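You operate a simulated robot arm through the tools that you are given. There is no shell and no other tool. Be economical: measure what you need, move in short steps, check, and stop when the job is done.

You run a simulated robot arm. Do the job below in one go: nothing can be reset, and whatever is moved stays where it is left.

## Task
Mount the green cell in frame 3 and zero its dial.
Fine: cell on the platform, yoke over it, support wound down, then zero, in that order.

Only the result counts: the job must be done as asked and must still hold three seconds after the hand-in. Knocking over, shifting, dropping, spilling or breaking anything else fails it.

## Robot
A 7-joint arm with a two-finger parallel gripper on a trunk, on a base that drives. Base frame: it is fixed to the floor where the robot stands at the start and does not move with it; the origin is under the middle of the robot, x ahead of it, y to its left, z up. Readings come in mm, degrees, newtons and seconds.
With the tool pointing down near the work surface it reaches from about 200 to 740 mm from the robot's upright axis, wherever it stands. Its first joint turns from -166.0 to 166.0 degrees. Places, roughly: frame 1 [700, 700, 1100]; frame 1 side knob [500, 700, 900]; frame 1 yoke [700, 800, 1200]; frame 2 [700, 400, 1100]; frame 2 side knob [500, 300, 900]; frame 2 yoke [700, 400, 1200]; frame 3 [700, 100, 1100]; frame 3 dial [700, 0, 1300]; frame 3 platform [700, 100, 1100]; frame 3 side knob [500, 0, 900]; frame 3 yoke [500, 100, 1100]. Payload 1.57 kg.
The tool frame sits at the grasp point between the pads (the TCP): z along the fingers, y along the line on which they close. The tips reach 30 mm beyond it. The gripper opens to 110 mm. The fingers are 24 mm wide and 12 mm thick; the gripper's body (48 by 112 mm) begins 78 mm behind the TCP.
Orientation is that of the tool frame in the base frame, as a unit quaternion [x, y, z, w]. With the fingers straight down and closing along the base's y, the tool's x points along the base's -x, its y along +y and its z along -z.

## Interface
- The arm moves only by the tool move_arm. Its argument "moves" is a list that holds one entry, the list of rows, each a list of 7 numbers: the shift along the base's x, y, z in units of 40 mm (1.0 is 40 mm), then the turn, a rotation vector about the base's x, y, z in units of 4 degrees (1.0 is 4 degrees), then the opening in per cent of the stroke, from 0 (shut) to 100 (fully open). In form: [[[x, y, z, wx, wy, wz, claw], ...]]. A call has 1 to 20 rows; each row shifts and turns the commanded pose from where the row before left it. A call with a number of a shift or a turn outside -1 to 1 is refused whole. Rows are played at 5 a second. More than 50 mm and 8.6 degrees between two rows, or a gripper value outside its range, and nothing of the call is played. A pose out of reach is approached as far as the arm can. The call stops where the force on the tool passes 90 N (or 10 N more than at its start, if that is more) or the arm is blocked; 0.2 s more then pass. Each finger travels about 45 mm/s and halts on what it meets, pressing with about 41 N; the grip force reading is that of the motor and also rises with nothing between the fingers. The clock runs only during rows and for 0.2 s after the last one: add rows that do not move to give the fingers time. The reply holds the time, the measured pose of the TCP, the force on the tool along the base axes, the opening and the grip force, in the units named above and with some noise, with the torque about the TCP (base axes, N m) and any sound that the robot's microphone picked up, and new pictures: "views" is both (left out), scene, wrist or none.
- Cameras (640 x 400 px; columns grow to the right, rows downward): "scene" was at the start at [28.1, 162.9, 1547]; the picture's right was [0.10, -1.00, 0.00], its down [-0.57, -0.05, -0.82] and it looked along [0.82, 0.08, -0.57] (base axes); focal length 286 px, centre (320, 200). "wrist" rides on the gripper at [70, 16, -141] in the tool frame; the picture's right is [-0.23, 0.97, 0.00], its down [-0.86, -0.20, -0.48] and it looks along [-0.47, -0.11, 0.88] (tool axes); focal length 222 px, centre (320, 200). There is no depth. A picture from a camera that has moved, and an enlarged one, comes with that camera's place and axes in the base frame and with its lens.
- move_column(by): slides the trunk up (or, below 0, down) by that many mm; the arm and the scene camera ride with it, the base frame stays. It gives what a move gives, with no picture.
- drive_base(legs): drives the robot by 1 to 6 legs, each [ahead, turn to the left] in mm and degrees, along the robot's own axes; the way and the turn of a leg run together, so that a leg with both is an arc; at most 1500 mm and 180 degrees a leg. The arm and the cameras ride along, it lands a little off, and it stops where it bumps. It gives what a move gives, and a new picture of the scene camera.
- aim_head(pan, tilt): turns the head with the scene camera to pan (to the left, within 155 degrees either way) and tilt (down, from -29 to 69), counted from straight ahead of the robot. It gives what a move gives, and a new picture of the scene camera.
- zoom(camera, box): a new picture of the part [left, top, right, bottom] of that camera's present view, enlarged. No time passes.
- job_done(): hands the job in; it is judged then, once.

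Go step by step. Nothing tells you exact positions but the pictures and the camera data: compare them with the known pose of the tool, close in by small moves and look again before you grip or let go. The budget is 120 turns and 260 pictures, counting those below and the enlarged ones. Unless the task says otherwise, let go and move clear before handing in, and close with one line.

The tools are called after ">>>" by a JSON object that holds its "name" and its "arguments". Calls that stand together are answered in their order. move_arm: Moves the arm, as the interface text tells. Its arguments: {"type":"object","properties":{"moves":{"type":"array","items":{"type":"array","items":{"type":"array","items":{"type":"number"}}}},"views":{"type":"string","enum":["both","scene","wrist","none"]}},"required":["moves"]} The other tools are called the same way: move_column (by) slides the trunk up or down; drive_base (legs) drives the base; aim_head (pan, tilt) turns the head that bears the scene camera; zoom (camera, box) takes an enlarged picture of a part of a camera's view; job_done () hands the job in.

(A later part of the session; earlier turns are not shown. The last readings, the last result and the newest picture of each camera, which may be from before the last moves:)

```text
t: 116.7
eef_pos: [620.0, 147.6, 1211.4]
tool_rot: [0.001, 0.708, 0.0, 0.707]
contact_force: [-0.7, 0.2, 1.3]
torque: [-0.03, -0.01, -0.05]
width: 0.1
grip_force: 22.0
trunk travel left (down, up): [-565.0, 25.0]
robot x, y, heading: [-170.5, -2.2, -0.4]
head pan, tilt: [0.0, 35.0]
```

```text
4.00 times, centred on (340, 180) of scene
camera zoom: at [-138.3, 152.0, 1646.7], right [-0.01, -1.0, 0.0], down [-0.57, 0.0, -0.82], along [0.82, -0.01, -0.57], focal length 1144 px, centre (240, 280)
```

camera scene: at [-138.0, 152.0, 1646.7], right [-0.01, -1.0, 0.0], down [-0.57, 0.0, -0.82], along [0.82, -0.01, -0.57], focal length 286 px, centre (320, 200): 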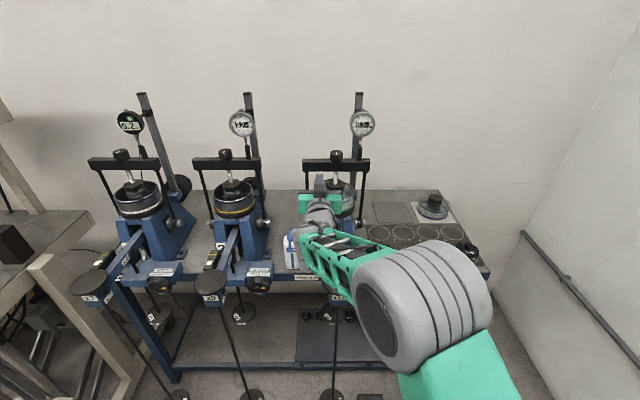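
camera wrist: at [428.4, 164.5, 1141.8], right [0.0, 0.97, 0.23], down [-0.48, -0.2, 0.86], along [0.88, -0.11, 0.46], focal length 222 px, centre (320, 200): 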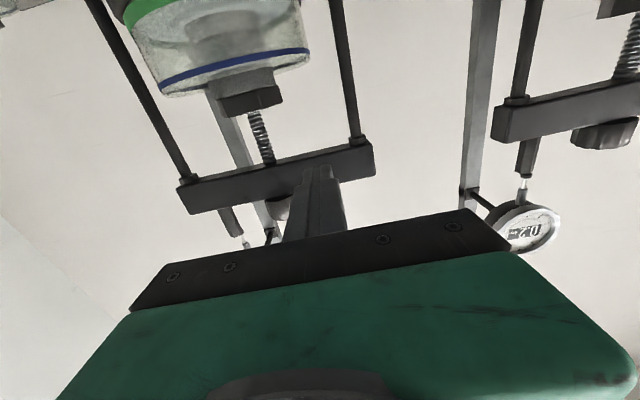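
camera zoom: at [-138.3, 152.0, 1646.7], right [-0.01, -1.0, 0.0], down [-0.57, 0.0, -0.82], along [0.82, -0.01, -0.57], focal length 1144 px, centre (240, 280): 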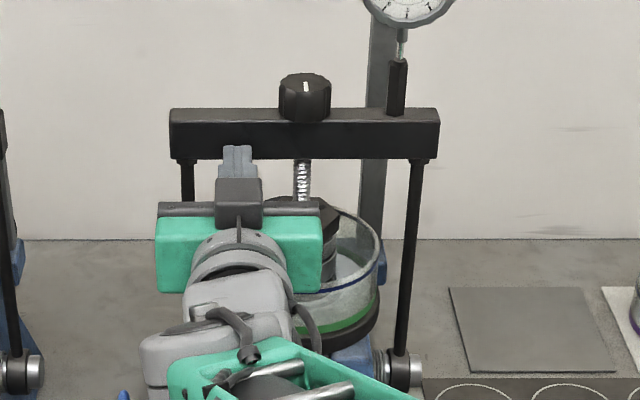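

The bar now matches frame 2's upright position. Backing off and reading the dial.

>>> {"name": "move_arm", "arguments": {"moves": [[[-0.5, 0, 0, 0, 0, 0, 0], [-1, 0, 0, 0, 0, 0, 0], [-1, 0, 0, 0, 0, 0, 0], [-1, -0.3, 0, 0, 0, 0, 0], [-1, -0.5, 0, 0, 0, 0, 0], [0, 0, 0, 0, 0, 0, 0]]], "views": "none"}}

>>> {"name": "zoom", "arguments": {"camera": "scene", "box": [280, 130, 400, 230]}}

>>> {"name": "zoom", "arguments": {"camera": "scene", "box": [330, 90, 390, 170]}}

```text
t: 118.1
eef_pos: [438.0, 115.4, 1212.8]
tool_rot: [-0.001, 0.707, 0.001, 0.707]
contact_force: [0.2, 1.2, -0.4]
torque: [0.0, -0.02, 0.0]
width: 0.0
grip_force: 21.4
trunk travel left (down, up): [-565.0, 25.0]
robot x, y, heading: [-166.0, 2.2, -0.6]
head pan, tilt: [0.0, 35.0]
```

```text
4.00 times, centred on (340, 180) of scene
camera zoom: at [-138.2, 152.0, 1646.7], right [-0.01, -1.0, 0.0], down [-0.57, 0.0, -0.82], along [0.82, -0.01, -0.57], focal length 1144 px, centre (240, 280)
```

zoom: 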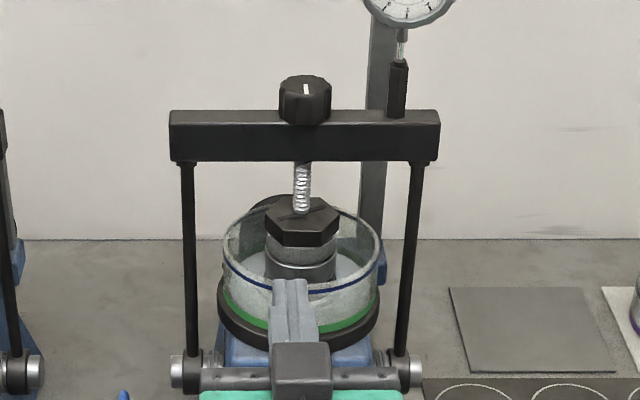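

```text
5.00 times, centred on (360, 130) of scene
camera zoom: at [-138.2, 152.0, 1646.7], right [-0.01, -1.0, 0.0], down [-0.57, 0.0, -0.82], along [0.82, -0.01, -0.57], focal length 1430 px, centre (120, 550)
```

zoom: 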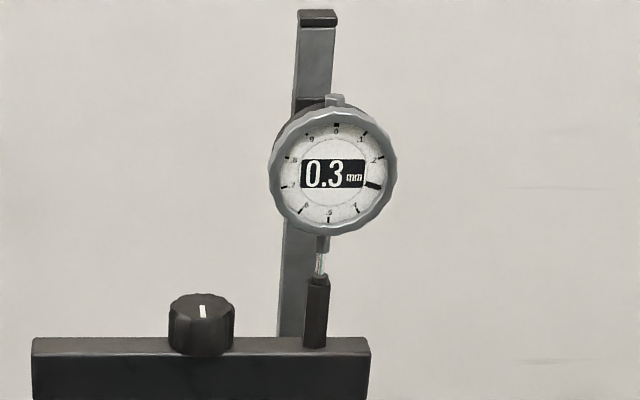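

After backing off, the yoke settled exactly to frame 2's position, with the dial at 0.3. Next comes the support knob at about (460,5,893): moving right, then lowering the trunk.

>>> {"name": "move_arm", "arguments": {"moves": [[[-0.7, -0.8, 0, 0, 0, 0, 70], [-0.7, -0.8, 0, 0, 0, 0, 70], [0, -0.9, 0, 0, 0, 0, 70], [0, -0.9, 0, 0, 0, 0, 70], [0, -0.9, 0, 0, 0, 0, 70], [0, 0, 0, 0, 0, 0, 70]]], "views": "none"}}

>>> {"name": "move_column", "arguments": {"by": -250}}

>>> {"name": "move_arm", "arguments": {"moves": [[[0, 0.15, -0.3, 1, 0, 0, 85], [0, 0.15, -0.3, 1, 0, 0, 85], [0, 0.15, -0.3, 1, 0, 0, 85], [0, 0.15, -0.3, 1, 0, 0, 85], [0, 0.15, -0.3, 1, 0, 0, 85], [0, 0.15, -0.25, 1, 0, 0, 85], [0, 0, 0, 1, 0, 0, 85], [0, 0, 0, 1, 0, 0, 85], [0, 0, 0, 1, 0, 0, 85], [0, 0, 0, 1, 0, 0, 85], [0, 0, 0, 0, 0, 0, 85]]]}}

```text
t: 119.5
eef_pos: [383.9, -55.4, 1212.1]
tool_rot: [-0.001, 0.708, 0.001, 0.707]
contact_force: [0.4, 0.0, -1.0]
torque: [0.0, -0.01, 0.01]
width: 76.8
grip_force: 0.1
trunk travel left (down, up): [-565.0, 25.0]
robot x, y, heading: [-165.9, -3.1, -0.3]
head pan, tilt: [0.0, 35.0]
```

```text
t: 122.1
eef_pos: [383.3, -56.6, 962.7]
tool_rot: [-0.001, 0.708, 0.001, 0.706]
contact_force: [0.5, 0.0, -0.3]
torque: [-0.01, -0.01, 0.0]
width: 77.0
grip_force: 0.1
trunk travel left (down, up): [-315.0, 275.0]
robot x, y, heading: [-169.6, 0.6, -0.6]
head pan, tilt: [0.0, 35.0]
```

```text
t: 124.5
eef_pos: [384.0, -19.7, 893.1]
tool_rot: [0.242, 0.665, 0.244, 0.663]
contact_force: [-0.7, 0.0, 0.7]
torque: [0.0, 0.03, 0.0]
width: 93.6
grip_force: 0.1
trunk travel left (down, up): [-315.0, 275.0]
robot x, y, heading: [-165.7, 1.2, -0.5]
head pan, tilt: [0.0, 35.0]
camera scene: at [-138.1, 152.0, 1396.7], right [-0.01, -1.0, 0.0], down [-0.57, 0.0, -0.82], along [0.82, -0.01, -0.57], focal length 286 px, centre (320, 200)
camera wrist: at [241.4, 37.4, 849.2], right [0.0, 0.6, 0.8], down [-0.48, -0.7, 0.53], along [0.88, -0.38, 0.29], focal length 222 px, centre (320, 200)
```

scene: 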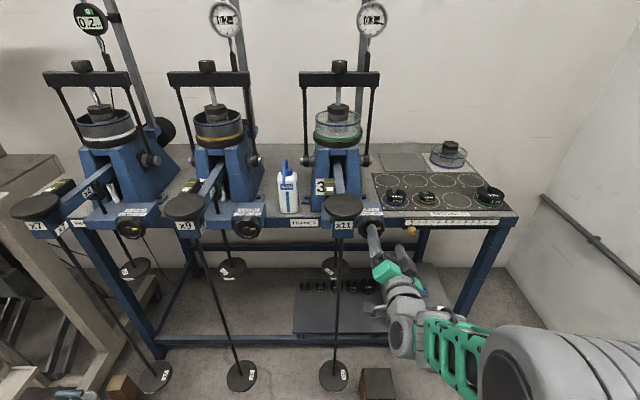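
wrist: 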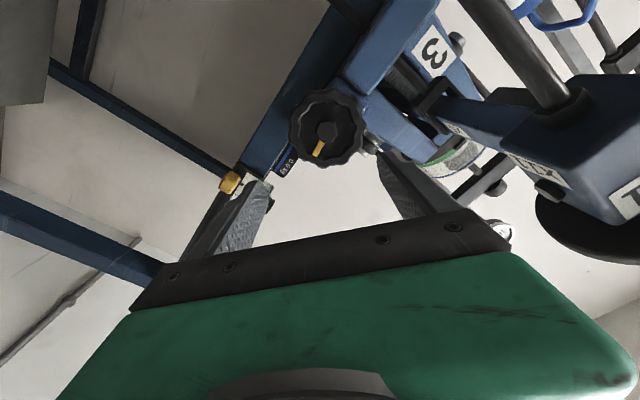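

>>> {"name": "zoom", "arguments": {"camera": "scene", "box": [310, 180, 430, 280]}}

>>> {"name": "zoom", "arguments": {"camera": "wrist", "box": [200, 60, 460, 240]}}

```text
4.00 times, centred on (370, 230) of scene
camera zoom: at [-138.1, 152.0, 1396.7], right [-0.01, -1.0, 0.0], down [-0.57, 0.0, -0.82], along [0.82, -0.01, -0.57], focal length 1144 px, centre (120, 80)
```

zoom: 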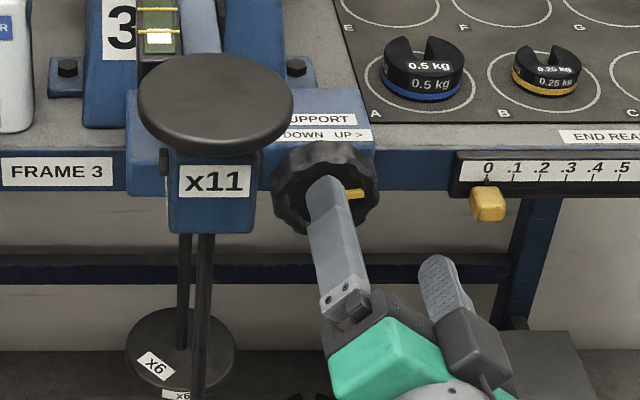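

```text
2.22 times, centred on (330, 150) of wrist
camera zoom: at [241.4, 37.4, 849.2], right [0.0, 0.6, 0.8], down [-0.48, -0.7, 0.53], along [0.88, -0.38, 0.29], focal length 494 px, centre (298, 311)
```

zoom: 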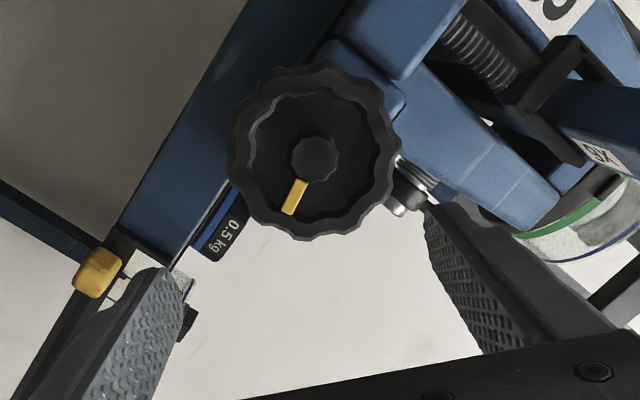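

The knob centre is at (466,5.5,882), about 74 mm across. Opening wide, aligning and moving in.

>>> {"name": "move_arm", "arguments": {"moves": [[[0, 0.31, -0.14, 0, 0, 0, 97], [0, 0.31, -0.14, 0, 0, 0, 97], [0.5, 0, 0, 0, 0, 0, 97], [0, 0, 0, 0, 0, 0, 97]]]}}

>>> {"name": "zoom", "arguments": {"camera": "scene", "box": [310, 180, 430, 280]}}

```text
t: 125.5
eef_pos: [404.2, 5.0, 880.3]
tool_rot: [0.242, 0.665, 0.241, 0.664]
contact_force: [-0.1, -0.3, 0.5]
torque: [0.01, 0.0, -0.02]
width: 106.7
grip_force: 0.0
trunk travel left (down, up): [-315.0, 275.0]
robot x, y, heading: [-165.5, -6.7, -0.8]
head pan, tilt: [0.0, 35.0]
camera scene: at [-138.0, 152.0, 1396.7], right [-0.01, -1.0, 0.0], down [-0.57, 0.0, -0.82], along [0.82, -0.01, -0.57], focal length 286 px, centre (320, 200)
camera wrist: at [261.5, 62.9, 837.4], right [0.0, 0.6, 0.8], down [-0.48, -0.7, 0.53], along [0.88, -0.38, 0.29], focal length 222 px, centre (320, 200)
```

scene: 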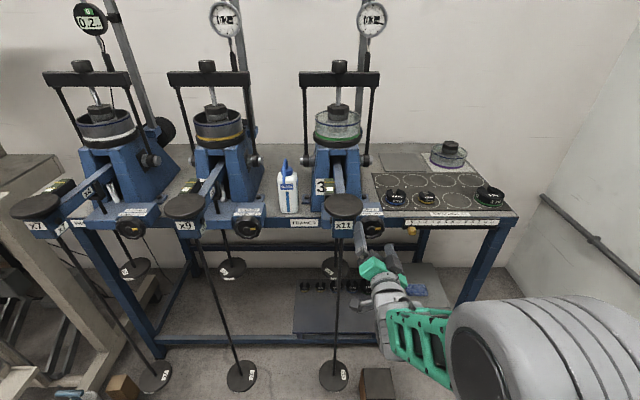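
wrist: 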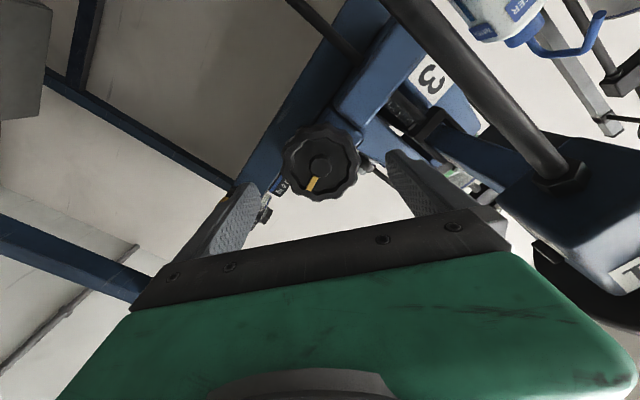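

```text
4.00 times, centred on (370, 230) of scene
camera zoom: at [-138.0, 152.0, 1396.7], right [-0.01, -1.0, 0.0], down [-0.57, 0.0, -0.82], along [0.82, -0.01, -0.57], focal length 1144 px, centre (120, 80)
```

zoom: 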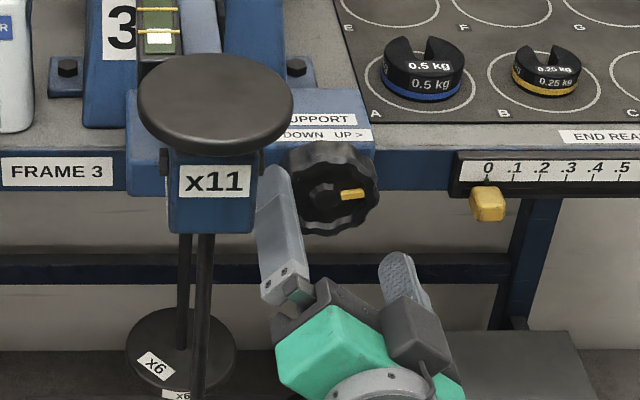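

Aligned. Advancing over the knob.

>>> {"name": "move_arm", "arguments": {"moves": [[[0.5, 0.01, 0.03, 0, 0, 0, 97], [0.4, 0, 0, 0, 0, 0, 97], [0.3, 0, 0, 0, 0, 0, 97], [0, 0, 0, 0, 0, 0, 97]]]}}

>>> {"name": "zoom", "arguments": {"camera": "wrist", "box": [200, 60, 460, 240]}}

>>> {"name": "zoom", "arguments": {"camera": "scene", "box": [310, 180, 430, 280]}}

```text
t: 126.5
eef_pos: [452.1, 4.6, 881.4]
tool_rot: [0.241, 0.665, 0.242, 0.664]
contact_force: [-0.5, 0.2, -0.2]
torque: [0.02, -0.01, -0.02]
width: 106.7
grip_force: 0.2
trunk travel left (down, up): [-315.0, 275.0]
robot x, y, heading: [-168.3, -3.3, -0.6]
head pan, tilt: [0.0, 35.0]
camera scene: at [-138.0, 152.0, 1396.7], right [-0.01, -1.0, 0.0], down [-0.57, 0.0, -0.82], along [0.82, -0.01, -0.57], focal length 286 px, centre (320, 200)
camera wrist: at [309.6, 62.8, 838.9], right [0.0, 0.6, 0.8], down [-0.48, -0.7, 0.53], along [0.88, -0.38, 0.29], focal length 222 px, centre (320, 200)
```

scene: 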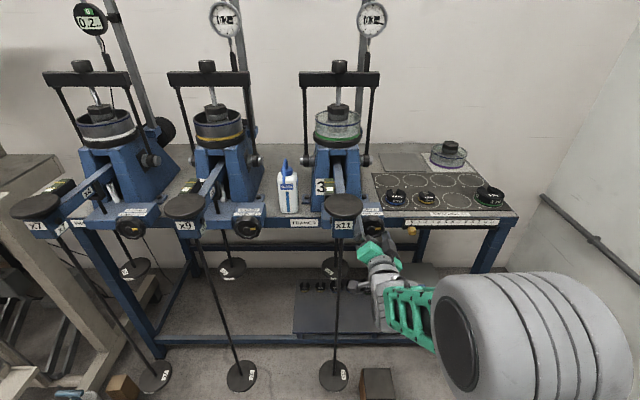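
wrist: 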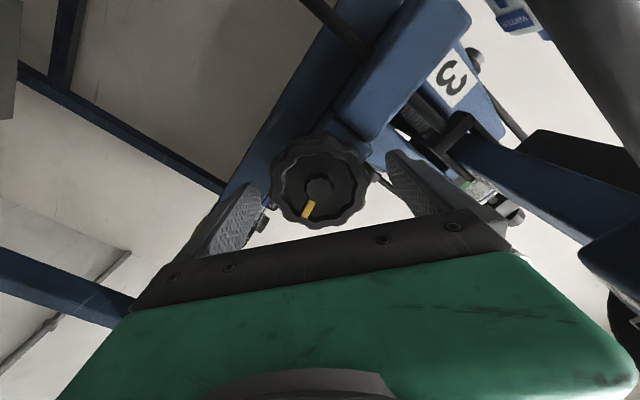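

```text
2.22 times, centred on (330, 150) of wrist
camera zoom: at [309.6, 62.8, 838.9], right [0.0, 0.6, 0.8], down [-0.48, -0.7, 0.53], along [0.88, -0.38, 0.29], focal length 494 px, centre (298, 311)
```

zoom: 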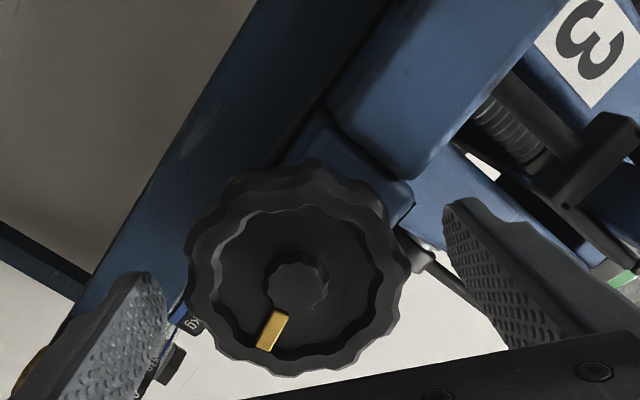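

```text
4.00 times, centred on (370, 230) of scene
camera zoom: at [-138.0, 152.0, 1396.7], right [-0.01, -1.0, 0.0], down [-0.57, 0.0, -0.82], along [0.82, -0.01, -0.57], focal length 1144 px, centre (120, 80)
```

zoom: 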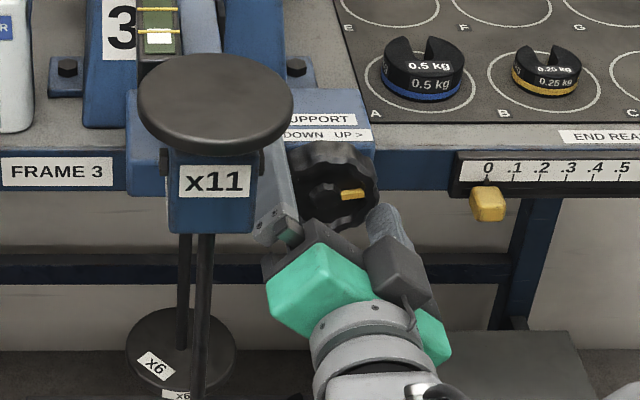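

>>> {"name": "move_arm", "arguments": {"moves": [[[0.15, 0.04, -0.03, 0, 0, 0, 97], [0, 0, 0, 0, 0, 0, 60], [0, 0, 0, 0, 0, 0, 50], [0, 0, 0, 0, 0, 0, 50], [0, 0, 0, 0, 0, 0, 50]]], "views": "wrist"}}

```text
t: 127.7
eef_pos: [457.1, 9.4, 882.4]
tool_rot: [0.241, 0.664, 0.245, 0.664]
contact_force: [5.0, 15.2, 8.1]
torque: [0.49, -0.58, 1.56]
width: 90.1
grip_force: 38.4
trunk travel left (down, up): [-315.0, 275.0]
robot x, y, heading: [-169.7, -2.9, -0.6]
head pan, tilt: [0.0, 35.0]
camera wrist: at [315.7, 66.2, 839.1], right [0.0, 0.6, 0.8], down [-0.48, -0.71, 0.52], along [0.88, -0.38, 0.29], focal length 222 px, centre (320, 200)
```

wrist: 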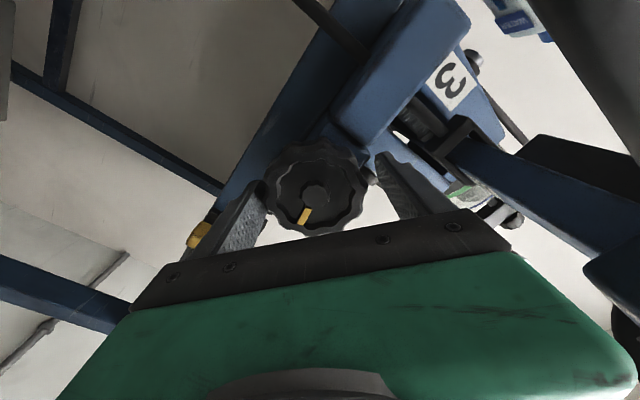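

One finger met the knob first; the knob is about 7 mm to the lower right of my axis. Opening, re-centring and closing again.

>>> {"name": "move_arm", "arguments": {"moves": [[[0, 0, 0, 0, 0, 0, 95], [0, 0, 0, 0, 0, 0, 95], [0, -0.15, -0.11, 0, 0, 0, 90], [0, 0, 0, 0, 0, 0, 55], [0, 0, 0, 0, 0, 0, 50], [0, 0, 0, 0, 0, 0, 50], [0, 0, 0, 0, 0, 0, 50]]], "views": "wrist"}}

```text
t: 129.3
eef_pos: [456.7, 7.6, 881.1]
tool_rot: [0.239, 0.663, 0.246, 0.665]
contact_force: [6.7, 43.9, 19.3]
torque: [-0.18, -0.44, 0.84]
width: 95.7
grip_force: 23.0
trunk travel left (down, up): [-315.0, 275.0]
robot x, y, heading: [-168.8, -5.6, 0.1]
head pan, tilt: [0.0, 35.0]
camera wrist: at [315.4, 63.6, 836.4], right [-0.01, 0.6, 0.8], down [-0.48, -0.71, 0.52], along [0.88, -0.38, 0.29], focal length 222 px, centre (320, 200)
```

wrist: 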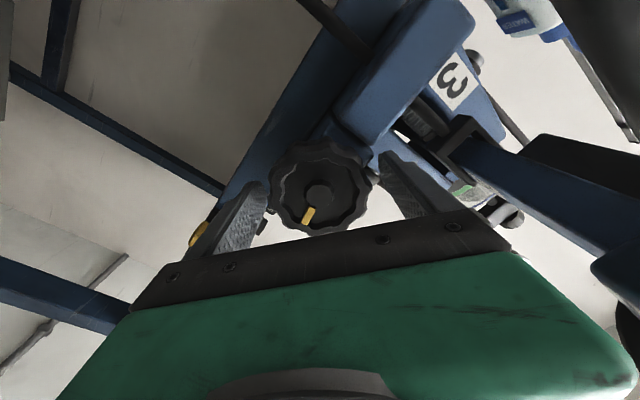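

>>> {"name": "zoom", "arguments": {"camera": "wrist", "box": [220, 100, 420, 230]}}

>>> {"name": "zoom", "arguments": {"camera": "scene", "box": [340, 190, 410, 260]}}

```text
3.08 times, centred on (320, 165) of wrist
camera zoom: at [315.4, 63.6, 836.4], right [-0.01, 0.6, 0.8], down [-0.48, -0.71, 0.52], along [0.88, -0.38, 0.29], focal length 684 px, centre (320, 308)
```

zoom: 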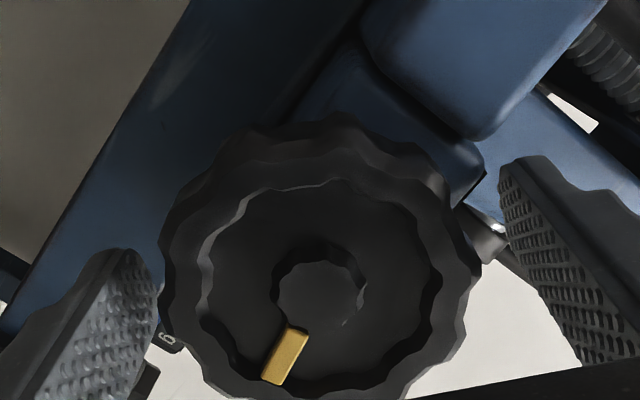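

```text
5.71 times, centred on (375, 225) of scene
camera zoom: at [-140.1, 156.9, 1396.4], right [0.0, -1.0, 0.0], down [-0.57, 0.0, -0.82], along [0.82, 0.0, -0.57], focal length 1634 px, centre (6, 57)
```

zoom: 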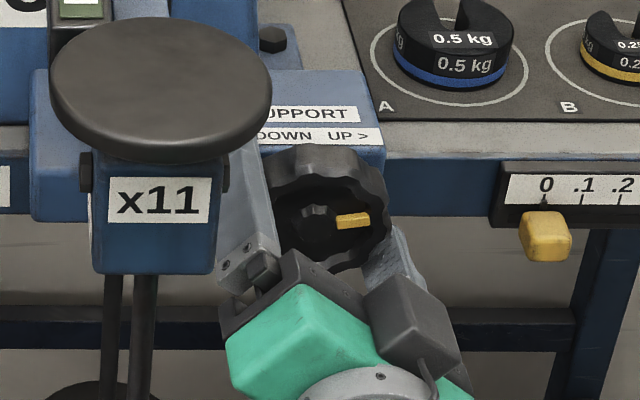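

The knob has a wider back skirt (~90 mm), so the first close was in fact a grip, and its centre is near (y 9.5, z 883). Opening, shifting back that way and regripping.

>>> {"name": "move_arm", "arguments": {"moves": [[[0, 0, 0, 0, 0, 0, 98], [0, 0.115, 0.085, 0, 0, 0, 98], [0, 0.115, 0.085, 0, 0, 0, 98], [0, 0, 0, 0, 0, 0, 98]]], "views": "none"}}

>>> {"name": "move_arm", "arguments": {"moves": [[[0, 0, 0, 0, 0, 0, 60], [0, 0, 0, 0, 0, 0, 60], [0, 0, 0, 0, 0, 0, 60], [0, 0, 0, 0, 0, 0, 60]]], "views": "wrist"}}

```text
t: 130.3
eef_pos: [457.2, 10.5, 882.6]
tool_rot: [0.241, 0.666, 0.242, 0.663]
contact_force: [-0.3, 0.6, 0.4]
torque: [0.0, 0.01, 0.03]
width: 107.7
grip_force: 0.1
trunk travel left (down, up): [-315.0, 275.0]
robot x, y, heading: [-168.5, -3.9, -0.8]
head pan, tilt: [0.0, 35.0]
```

```text
t: 131.3
eef_pos: [457.7, 9.1, 882.5]
tool_rot: [0.242, 0.666, 0.241, 0.663]
contact_force: [-0.9, -3.5, -3.7]
torque: [0.03, 0.46, -0.82]
width: 90.0
grip_force: 40.7
trunk travel left (down, up): [-315.0, 275.0]
robot x, y, heading: [-169.6, 2.3, -0.3]
head pan, tilt: [0.0, 35.0]
camera wrist: at [315.2, 67.1, 839.8], right [0.0, 0.6, 0.8], down [-0.48, -0.7, 0.53], along [0.88, -0.38, 0.28], focal length 222 px, centre (320, 200)
```

wrist: 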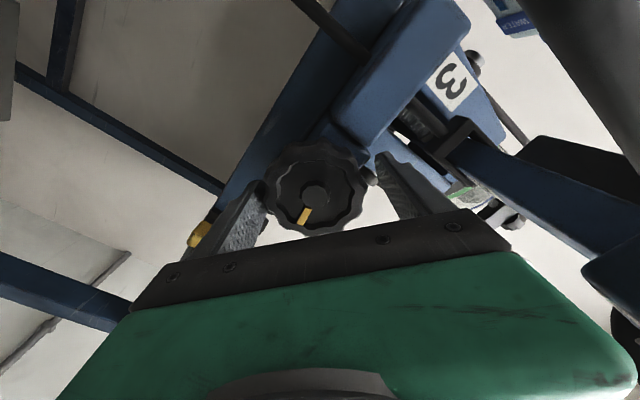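

A clean grip at 90 mm. Turning a first 24° towards DOWN (anticlockwise as I face it) and checking the pointer.

>>> {"name": "move_arm", "arguments": {"moves": [[[0, 0, 0, -1, 0, 0, 60], [0, 0, 0, -1, 0, 0, 60], [0, 0, 0, -1, 0, 0, 60], [0, 0, 0, -1, 0, 0, 60], [0, 0, 0, -1, 0, 0, 60], [0, 0, 0, -1, 0, 0, 60], [0, 0, 0, 0, 0, 0, 60]]]}}

>>> {"name": "zoom", "arguments": {"camera": "scene", "box": [340, 190, 410, 260]}}

```text
t: 132.9
eef_pos: [457.5, 8.6, 893.9]
tool_rot: [0.098, 0.693, 0.1, 0.707]
contact_force: [-0.4, -20.5, 43.0]
torque: [2.33, -0.33, -1.3]
width: 88.8
grip_force: 12.5
trunk travel left (down, up): [-315.0, 275.0]
robot x, y, heading: [-170.6, -1.2, -0.4]
head pan, tilt: [0.0, 35.0]
camera scene: at [-141.4, 149.5, 1397.6], right [-0.01, -1.0, 0.0], down [-0.57, 0.01, -0.82], along [0.82, -0.01, -0.57], focal length 286 px, centre (320, 200)
camera wrist: at [317.0, 43.6, 828.8], right [-0.01, 0.87, 0.49], down [-0.49, -0.43, 0.76], along [0.87, -0.23, 0.44], focal length 222 px, centre (320, 200)
```

scene: 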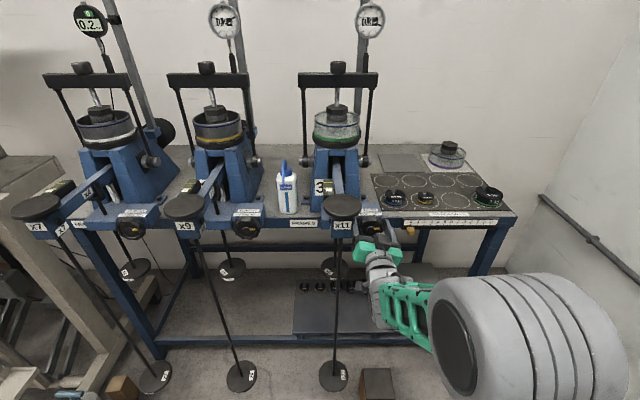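
wrist: 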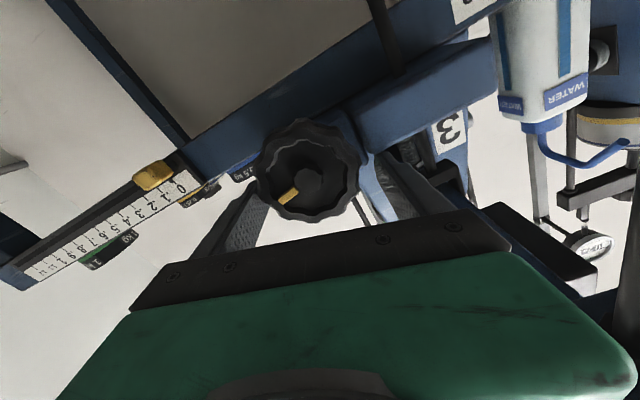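

```text
5.71 times, centred on (375, 225) of scene
camera zoom: at [-141.4, 149.5, 1397.6], right [-0.01, -1.0, 0.0], down [-0.57, 0.01, -0.82], along [0.82, -0.01, -0.57], focal length 1634 px, centre (6, 57)
```

zoom: 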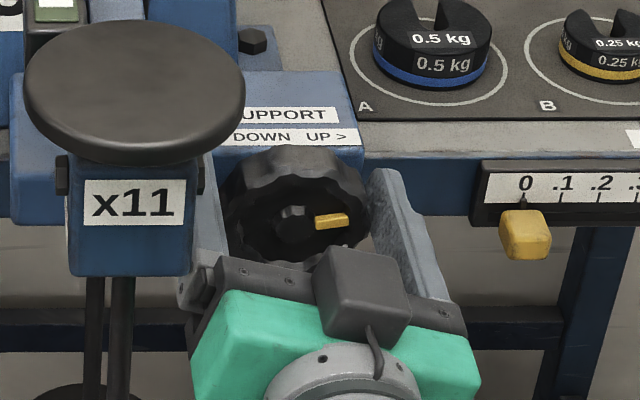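

The tool was pushed off-axis while the pointer barely moved, so my centring is off. Opening and backing out to re-measure.

>>> {"name": "move_arm", "arguments": {"moves": [[[0, 0, 0, 0, 0, 0, 98], [0, 0, 0, 0, 0, 0, 98], [0, 0, 0, 0, 0, 0, 98], [-0.5, 0, 0, -1, 0, 0, 98], [-0.5, 0, 0, -1, 0, 0, 98], [0, 0, 0, -1, 0, 0, 98], [0, 0, 0, -1, 0, 0, 98], [0, 0, 0, 0, 0, 0, 98]]]}}

>>> {"name": "zoom", "arguments": {"camera": "wrist", "box": [220, 90, 420, 220]}}

>>> {"name": "zoom", "arguments": {"camera": "scene", "box": [330, 180, 410, 260]}}

```text
t: 134.7
eef_pos: [416.1, 9.9, 884.4]
tool_rot: [0.0, 0.708, 0.0, 0.706]
contact_force: [0.3, 0.2, 0.3]
torque: [0.01, 0.01, 0.0]
width: 107.8
grip_force: 0.0
trunk travel left (down, up): [-315.0, 275.0]
robot x, y, heading: [-167.5, 2.5, -0.7]
head pan, tilt: [0.0, 35.0]
camera scene: at [-138.1, 152.0, 1396.7], right [-0.01, -1.0, 0.0], down [-0.57, 0.0, -0.82], along [0.82, -0.01, -0.57], focal length 286 px, centre (320, 200)
camera wrist: at [274.8, 26.9, 813.5], right [0.0, 0.97, 0.23], down [-0.48, -0.2, 0.86], along [0.88, -0.11, 0.46], focal length 222 px, centre (320, 200)
```

scene: 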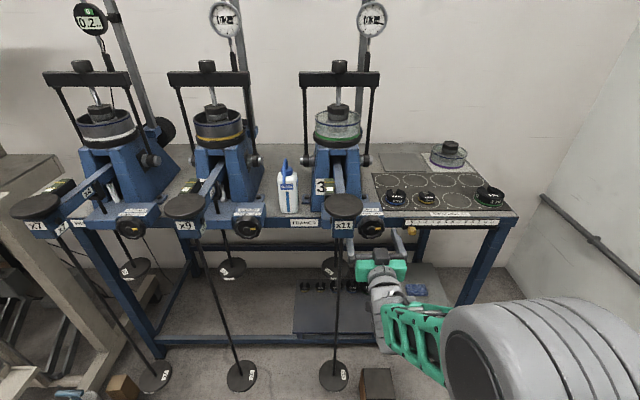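
wrist: 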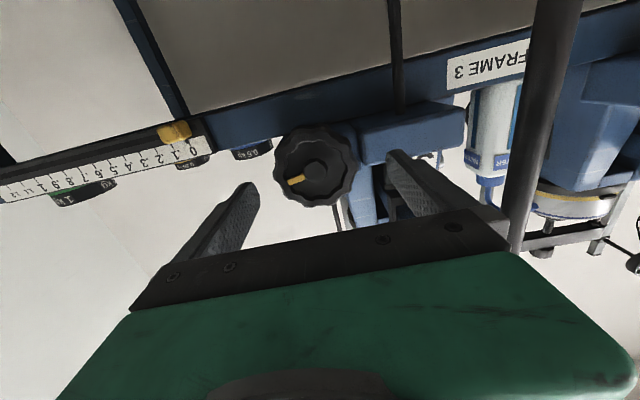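

```text
3.08 times, centred on (320, 155) of wrist
camera zoom: at [274.8, 26.9, 813.5], right [0.0, 0.97, 0.23], down [-0.48, -0.2, 0.86], along [0.88, -0.11, 0.46], focal length 684 px, centre (320, 338)
```

zoom: 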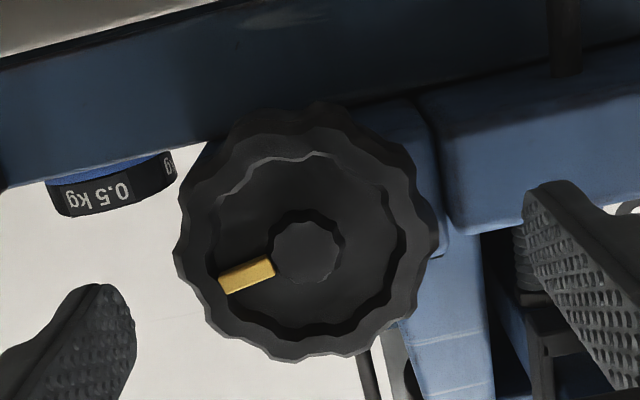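

```text
5.00 times, centred on (370, 220) of scene
camera zoom: at [-138.1, 152.0, 1396.7], right [-0.01, -1.0, 0.0], down [-0.57, 0.0, -0.82], along [0.82, -0.01, -0.57], focal length 1430 px, centre (70, 100)
```

zoom: 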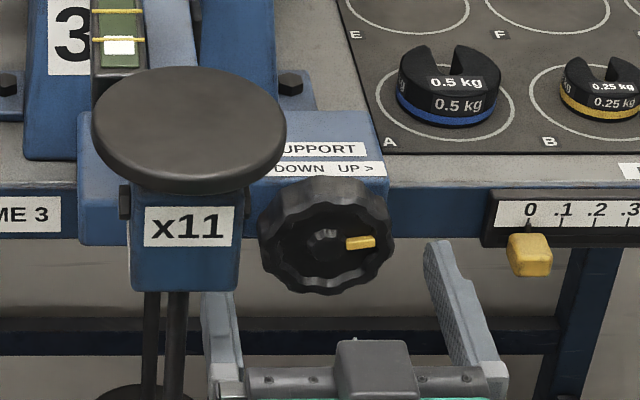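

A housing block left of the knob was stopping the upper-left finger. The knob itself is ~77 mm, centred at (468,6,879). I'll regrip with the fingers nearly above and below it, clear of that block.

>>> {"name": "move_arm", "arguments": {"moves": [[[0, -0.1, -0.14, -1, 0, 0, 90], [0, 0, 0, -1, 0, 0, 90], [0, 0, 0, -1, 0, 0, 90], [0, 0, 0, -1, 0, 0, 90], [0, 0, 0, -1, 0, 0, 90], [0, 0, 0, -1, 0, 0, 90], [0, 0, 0, -1, 0, 0, 90], [0, 0, 0, -1, 0, 0, 90], [0, 0, 0, -1, 0, 0, 90], [0, 0, 0, -1, 0, 0, 90], [0, 0, 0, -1, 0, 0, 90], [0, 0, 0, -1, 0, 0, 90], [0, 0, 0, -1, 0, 0, 90], [0, 0, 0, -1, 0, 0, 90], [0, 0, 0, -1, 0, 0, 90], [0, 0, 0, -1, 0, 0, 90], [0, 0, 0, -1, 0, 0, 90], [0, 0, 0, -0.5, 0, 0, 90], [0, 0, 0, 0, 0, 0, 90]]]}}

>>> {"name": "zoom", "arguments": {"camera": "wrist", "box": [220, 90, 420, 220]}}

```text
t: 138.7
eef_pos: [417.4, 5.5, 876.8]
tool_rot: [-0.406, 0.58, -0.406, 0.579]
contact_force: [0.4, -0.6, 0.5]
torque: [-0.01, 0.0, 0.0]
width: 99.1
grip_force: 0.1
trunk travel left (down, up): [-315.0, 275.0]
robot x, y, heading: [-168.1, 0.2, -0.8]
head pan, tilt: [0.0, 35.0]
camera scene: at [-138.1, 152.0, 1396.7], right [-0.01, -1.0, 0.0], down [-0.57, 0.0, -0.82], along [0.82, -0.01, -0.57], focal length 286 px, centre (320, 200)
camera wrist: at [275.1, -53.0, 838.4], right [0.0, 0.55, -0.84], down [-0.48, 0.74, 0.48], along [0.88, 0.4, 0.26], focal length 222 px, centre (320, 200)
```

scene: 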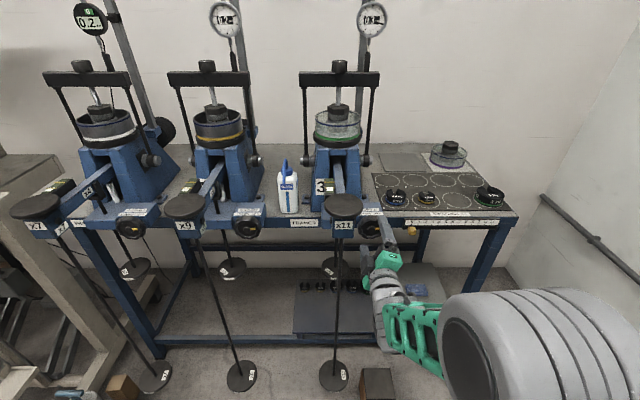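
wrist: 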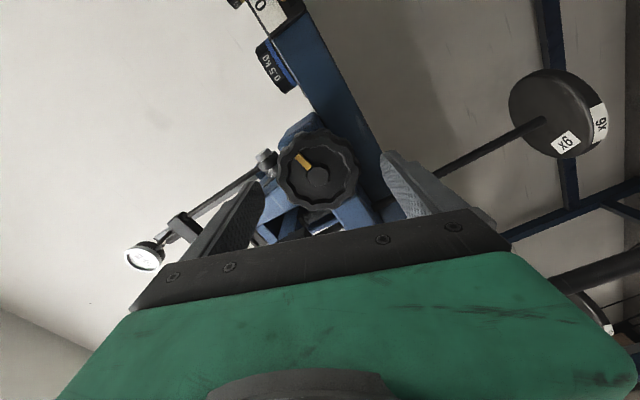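

```text
3.08 times, centred on (320, 155) of wrist
camera zoom: at [275.1, -53.0, 838.4], right [0.0, 0.55, -0.84], down [-0.48, 0.74, 0.48], along [0.88, 0.4, 0.26], focal length 684 px, centre (320, 338)
```

zoom: 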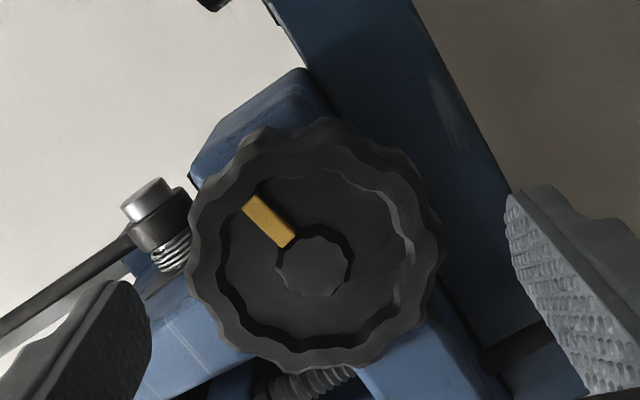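

Fingers are now above and below, clear of everything. The knob reads (468,7,880); advancing and closing.

>>> {"name": "move_arm", "arguments": {"moves": [[[0.4, 0.03, 0.06, 0, 0, 0, 90], [0.3, 0, 0, 0, 0, 0, 90], [0.2, 0, 0, 0, 0, 0, 90], [0, 0, 0, 0, 0, 0, 60], [0, 0, 0, 0, 0, 0, 55], [0, 0, 0, 0, 0, 0, 55], [0, 0, 0, 0, 0, 0, 55]]]}}

>>> {"name": "zoom", "arguments": {"camera": "wrist", "box": [220, 90, 420, 220]}}

```text
t: 140.3
eef_pos: [454.0, 7.2, 878.7]
tool_rot: [-0.406, 0.58, -0.406, 0.578]
contact_force: [1.2, 0.1, -1.0]
torque: [0.01, -0.19, -0.03]
width: 70.7
grip_force: 33.7
trunk travel left (down, up): [-315.0, 275.0]
robot x, y, heading: [-167.5, -4.2, -0.6]
head pan, tilt: [0.0, 35.0]
camera scene: at [-137.8, 152.0, 1396.7], right [-0.01, -1.0, 0.0], down [-0.57, 0.0, -0.82], along [0.82, -0.01, -0.57], focal length 286 px, centre (320, 200)
camera wrist: at [311.1, -52.0, 840.8], right [0.0, 0.55, -0.84], down [-0.48, 0.74, 0.48], along [0.88, 0.4, 0.26], focal length 222 px, centre (320, 200)
```

scene: 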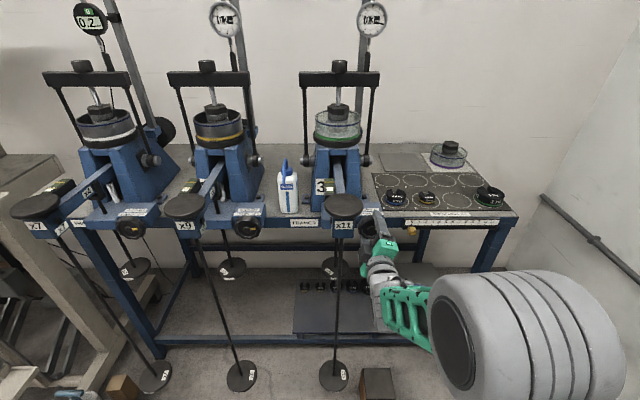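
wrist: 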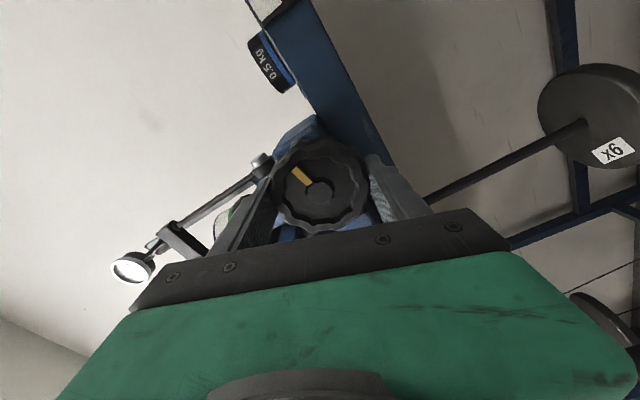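

```text
3.08 times, centred on (320, 155) of wrist
camera zoom: at [311.1, -52.0, 840.8], right [0.0, 0.55, -0.84], down [-0.48, 0.74, 0.48], along [0.88, 0.4, 0.26], focal length 684 px, centre (320, 338)
```

zoom: 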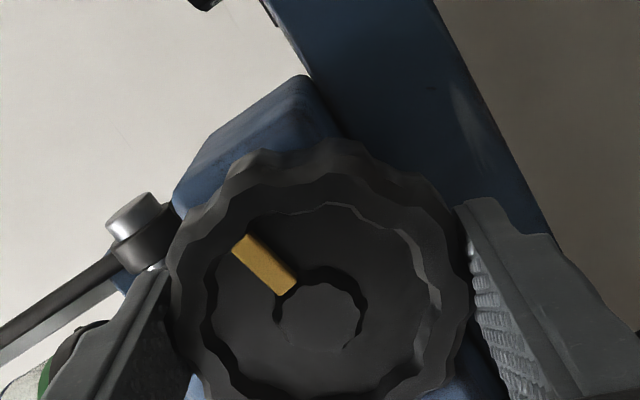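

Firm grip at 70.7 mm. Turning towards DOWN in a first step.

>>> {"name": "move_arm", "arguments": {"moves": [[[0, 0, 0, -1, 0, 0, 55], [0, 0, 0, -1, 0, 0, 55], [0, 0, 0, -1, 0, 0, 55], [0, 0, 0, -1, 0, 0, 55], [0, 0, 0, -1, 0, 0, 55], [0, 0, 0, 0, 0, 0, 55]]]}}

>>> {"name": "zoom", "arguments": {"camera": "wrist", "box": [220, 90, 420, 220]}}

>>> {"name": "zoom", "arguments": {"camera": "scene", "box": [330, 180, 410, 260]}}

```text
t: 141.7
eef_pos: [453.8, 6.9, 879.9]
tool_rot: [-0.5, 0.501, -0.5, 0.499]
contact_force: [-1.4, -1.4, -0.4]
torque: [-0.03, 0.43, 0.18]
width: 70.6
grip_force: 44.7
trunk travel left (down, up): [-315.0, 275.0]
robot x, y, heading: [-163.5, 0.3, -0.5]
head pan, tilt: [0.0, 35.0]
camera scene: at [-138.1, 151.9, 1396.7], right [-0.01, -1.0, 0.0], down [-0.57, 0.0, -0.82], along [0.82, -0.01, -0.57], focal length 286 px, centre (320, 200)
camera wrist: at [311.1, -61.7, 863.5], right [0.0, 0.23, -0.97], down [-0.48, 0.86, 0.2], along [0.88, 0.46, 0.11], focal length 222 px, centre (320, 200)
```

scene: 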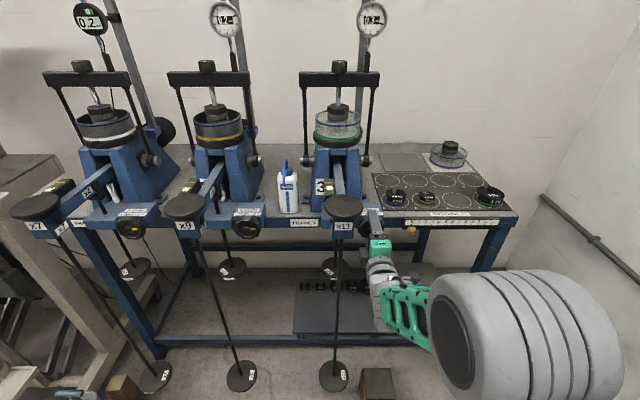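
wrist: 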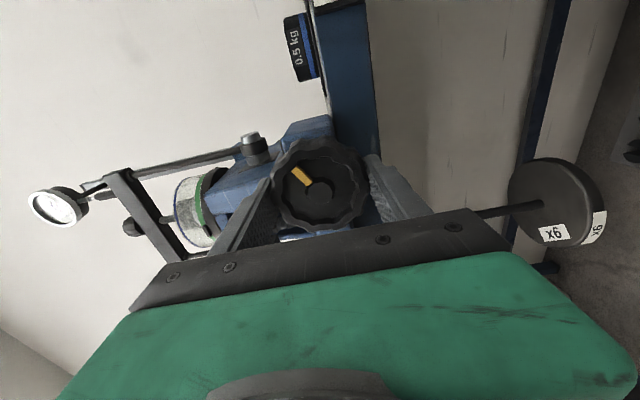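

```text
3.08 times, centred on (320, 155) of wrist
camera zoom: at [311.1, -61.7, 863.5], right [0.0, 0.23, -0.97], down [-0.48, 0.86, 0.2], along [0.88, 0.46, 0.11], focal length 684 px, centre (320, 338)
```

zoom: 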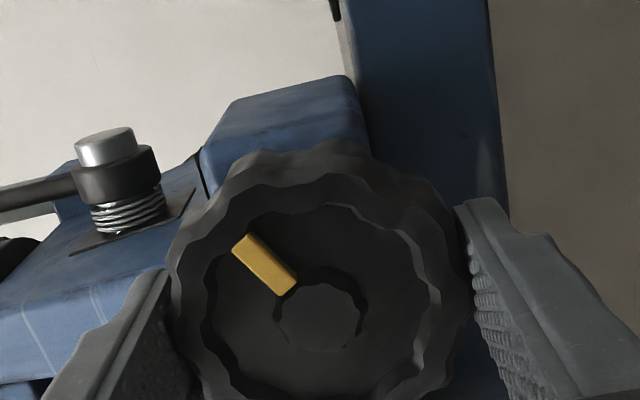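

```text
5.00 times, centred on (370, 220) of scene
camera zoom: at [-138.1, 151.9, 1396.7], right [-0.01, -1.0, 0.0], down [-0.57, 0.0, -0.82], along [0.82, -0.01, -0.57], focal length 1430 px, centre (70, 100)
```

zoom: 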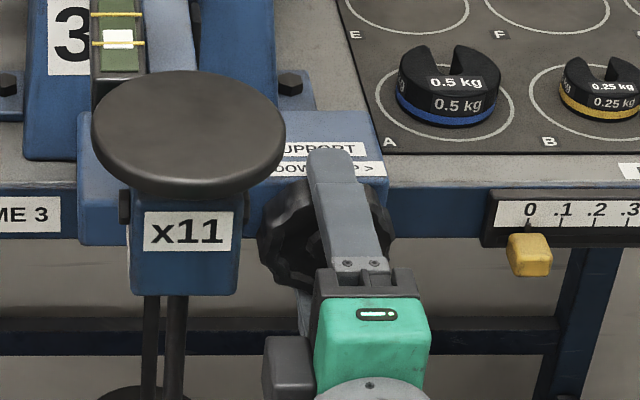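

The knob is turning with the gripper, and the beam pad is dropping slightly. Continuing.

>>> {"name": "move_arm", "arguments": {"moves": [[[0, 0, 0, -1, 0, 0, 55], [0, 0, 0, -1, 0, 0, 55], [0, 0, 0, -1, 0, 0, 55], [0, 0, 0, -1, 0, 0, 55], [0, 0, 0, -1, 0, 0, 55], [0, 0, 0, -1, 0, 0, 55], [0, 0, 0, -1, 0, 0, 55], [0, 0, 0, -1, 0, 0, 55], [0, 0, 0, 0, 0, 0, 55]]]}}

>>> {"name": "zoom", "arguments": {"camera": "scene", "box": [290, 0, 410, 260]}}

```text
t: 143.7
eef_pos: [453.3, 7.1, 881.0]
tool_rot: [0.617, -0.344, 0.619, -0.343]
contact_force: [-1.4, -3.0, -4.0]
torque: [0.95, -0.89, 0.22]
width: 70.5
grip_force: 44.7
trunk travel left (down, up): [-315.0, 275.0]
robot x, y, heading: [-169.2, -2.1, -0.8]
head pan, tilt: [0.0, 35.0]
camera scene: at [-138.0, 151.5, 1396.7], right [-0.01, -1.0, 0.0], down [-0.57, 0.01, -0.82], along [0.82, -0.01, -0.57], focal length 286 px, centre (320, 200)
camera wrist: at [311.1, -60.2, 902.8], right [0.0, -0.32, -0.95], down [-0.48, 0.83, -0.28], along [0.88, 0.45, -0.15], focal length 222 px, centre (320, 200)
```

scene: 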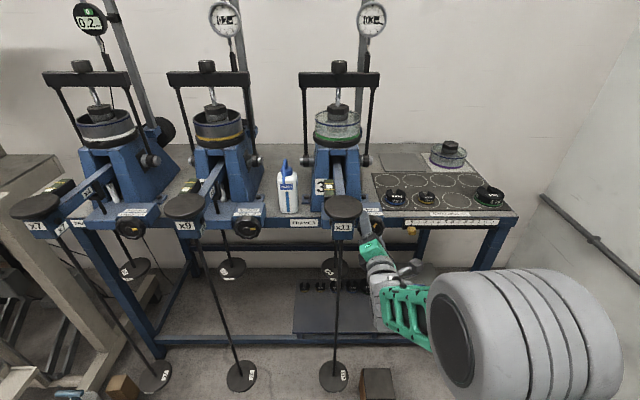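
wrist: 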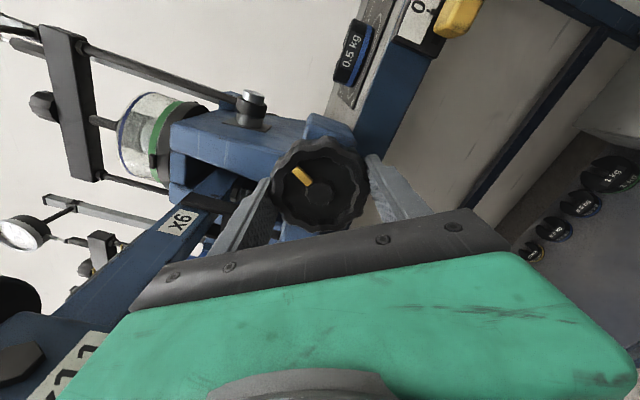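

```text
1.54 times, centred on (350, 130) of scene
camera zoom: at [-138.0, 151.5, 1396.7], right [-0.01, -1.0, 0.0], down [-0.57, 0.01, -0.82], along [0.82, -0.01, -0.57], focal length 440 px, centre (274, 308)
```

zoom: 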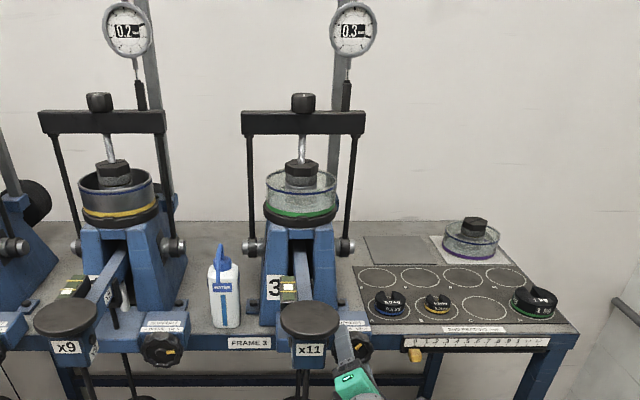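

The knob keeps turning, with light resistance (~1 N·m). Ratcheting: open, turn back 64°, regrip, turn again.

>>> {"name": "move_arm", "arguments": {"moves": [[[0, 0, 0, 0, 0, 0, 84], [0, 0, 0, 0, 0, 0, 84], [0, 0, 0, 1, 0, 0, 84], [0, 0, 0, 1, 0, 0, 84], [0, 0, 0, 1, 0, 0, 84], [0, 0, 0, 1, 0, 0, 84], [0, 0, 0, 1, 0, 0, 84], [0, 0, 0, 1, 0, 0, 84], [0, 0, 0, 1, 0, 0, 84], [0, 0, 0, 1, 0, 0, 84], [0, 0, 0, 1, 0, 0, 84], [0, 0, 0, 1, 0, 0, 84], [0, 0, 0, 1, 0, 0, 84], [0, 0, 0, 1, 0, 0, 84], [0, 0, 0, 1, 0, 0, 84], [0, 0, 0, 1, 0, 0, 84], [0, 0, 0, 1, 0, 0, 84], [0, 0, 0, 0, 0, 0, 84]]], "views": "wrist"}}

>>> {"name": "zoom", "arguments": {"camera": "scene", "box": [330, 180, 410, 260]}}

```text
t: 147.5
eef_pos: [452.7, 7.3, 879.9]
tool_rot: [-0.363, 0.607, -0.363, 0.606]
contact_force: [0.0, 0.7, -0.1]
torque: [0.01, 0.02, 0.0]
width: 92.4
grip_force: 0.1
trunk travel left (down, up): [-315.0, 275.0]
robot x, y, heading: [-171.5, -5.6, -0.4]
head pan, tilt: [0.0, 35.0]
camera wrist: at [311.1, -45.8, 833.2], right [0.0, 0.66, -0.75], down [-0.48, 0.66, 0.58], along [0.88, 0.36, 0.31], focal length 222 px, centre (320, 200)
```

wrist: 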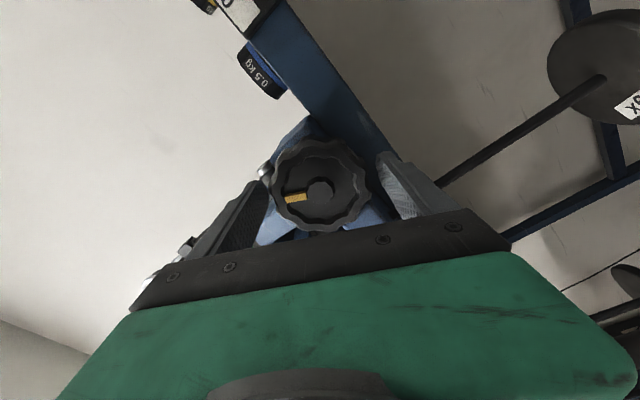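

```text
5.00 times, centred on (370, 220) of scene
camera zoom: at [-138.1, 152.0, 1396.7], right [-0.01, -1.0, 0.0], down [-0.57, 0.0, -0.82], along [0.82, -0.01, -0.57], focal length 1430 px, centre (70, 100)
```

zoom: 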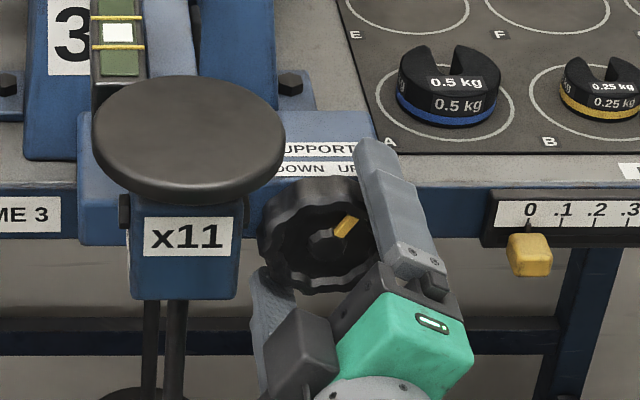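

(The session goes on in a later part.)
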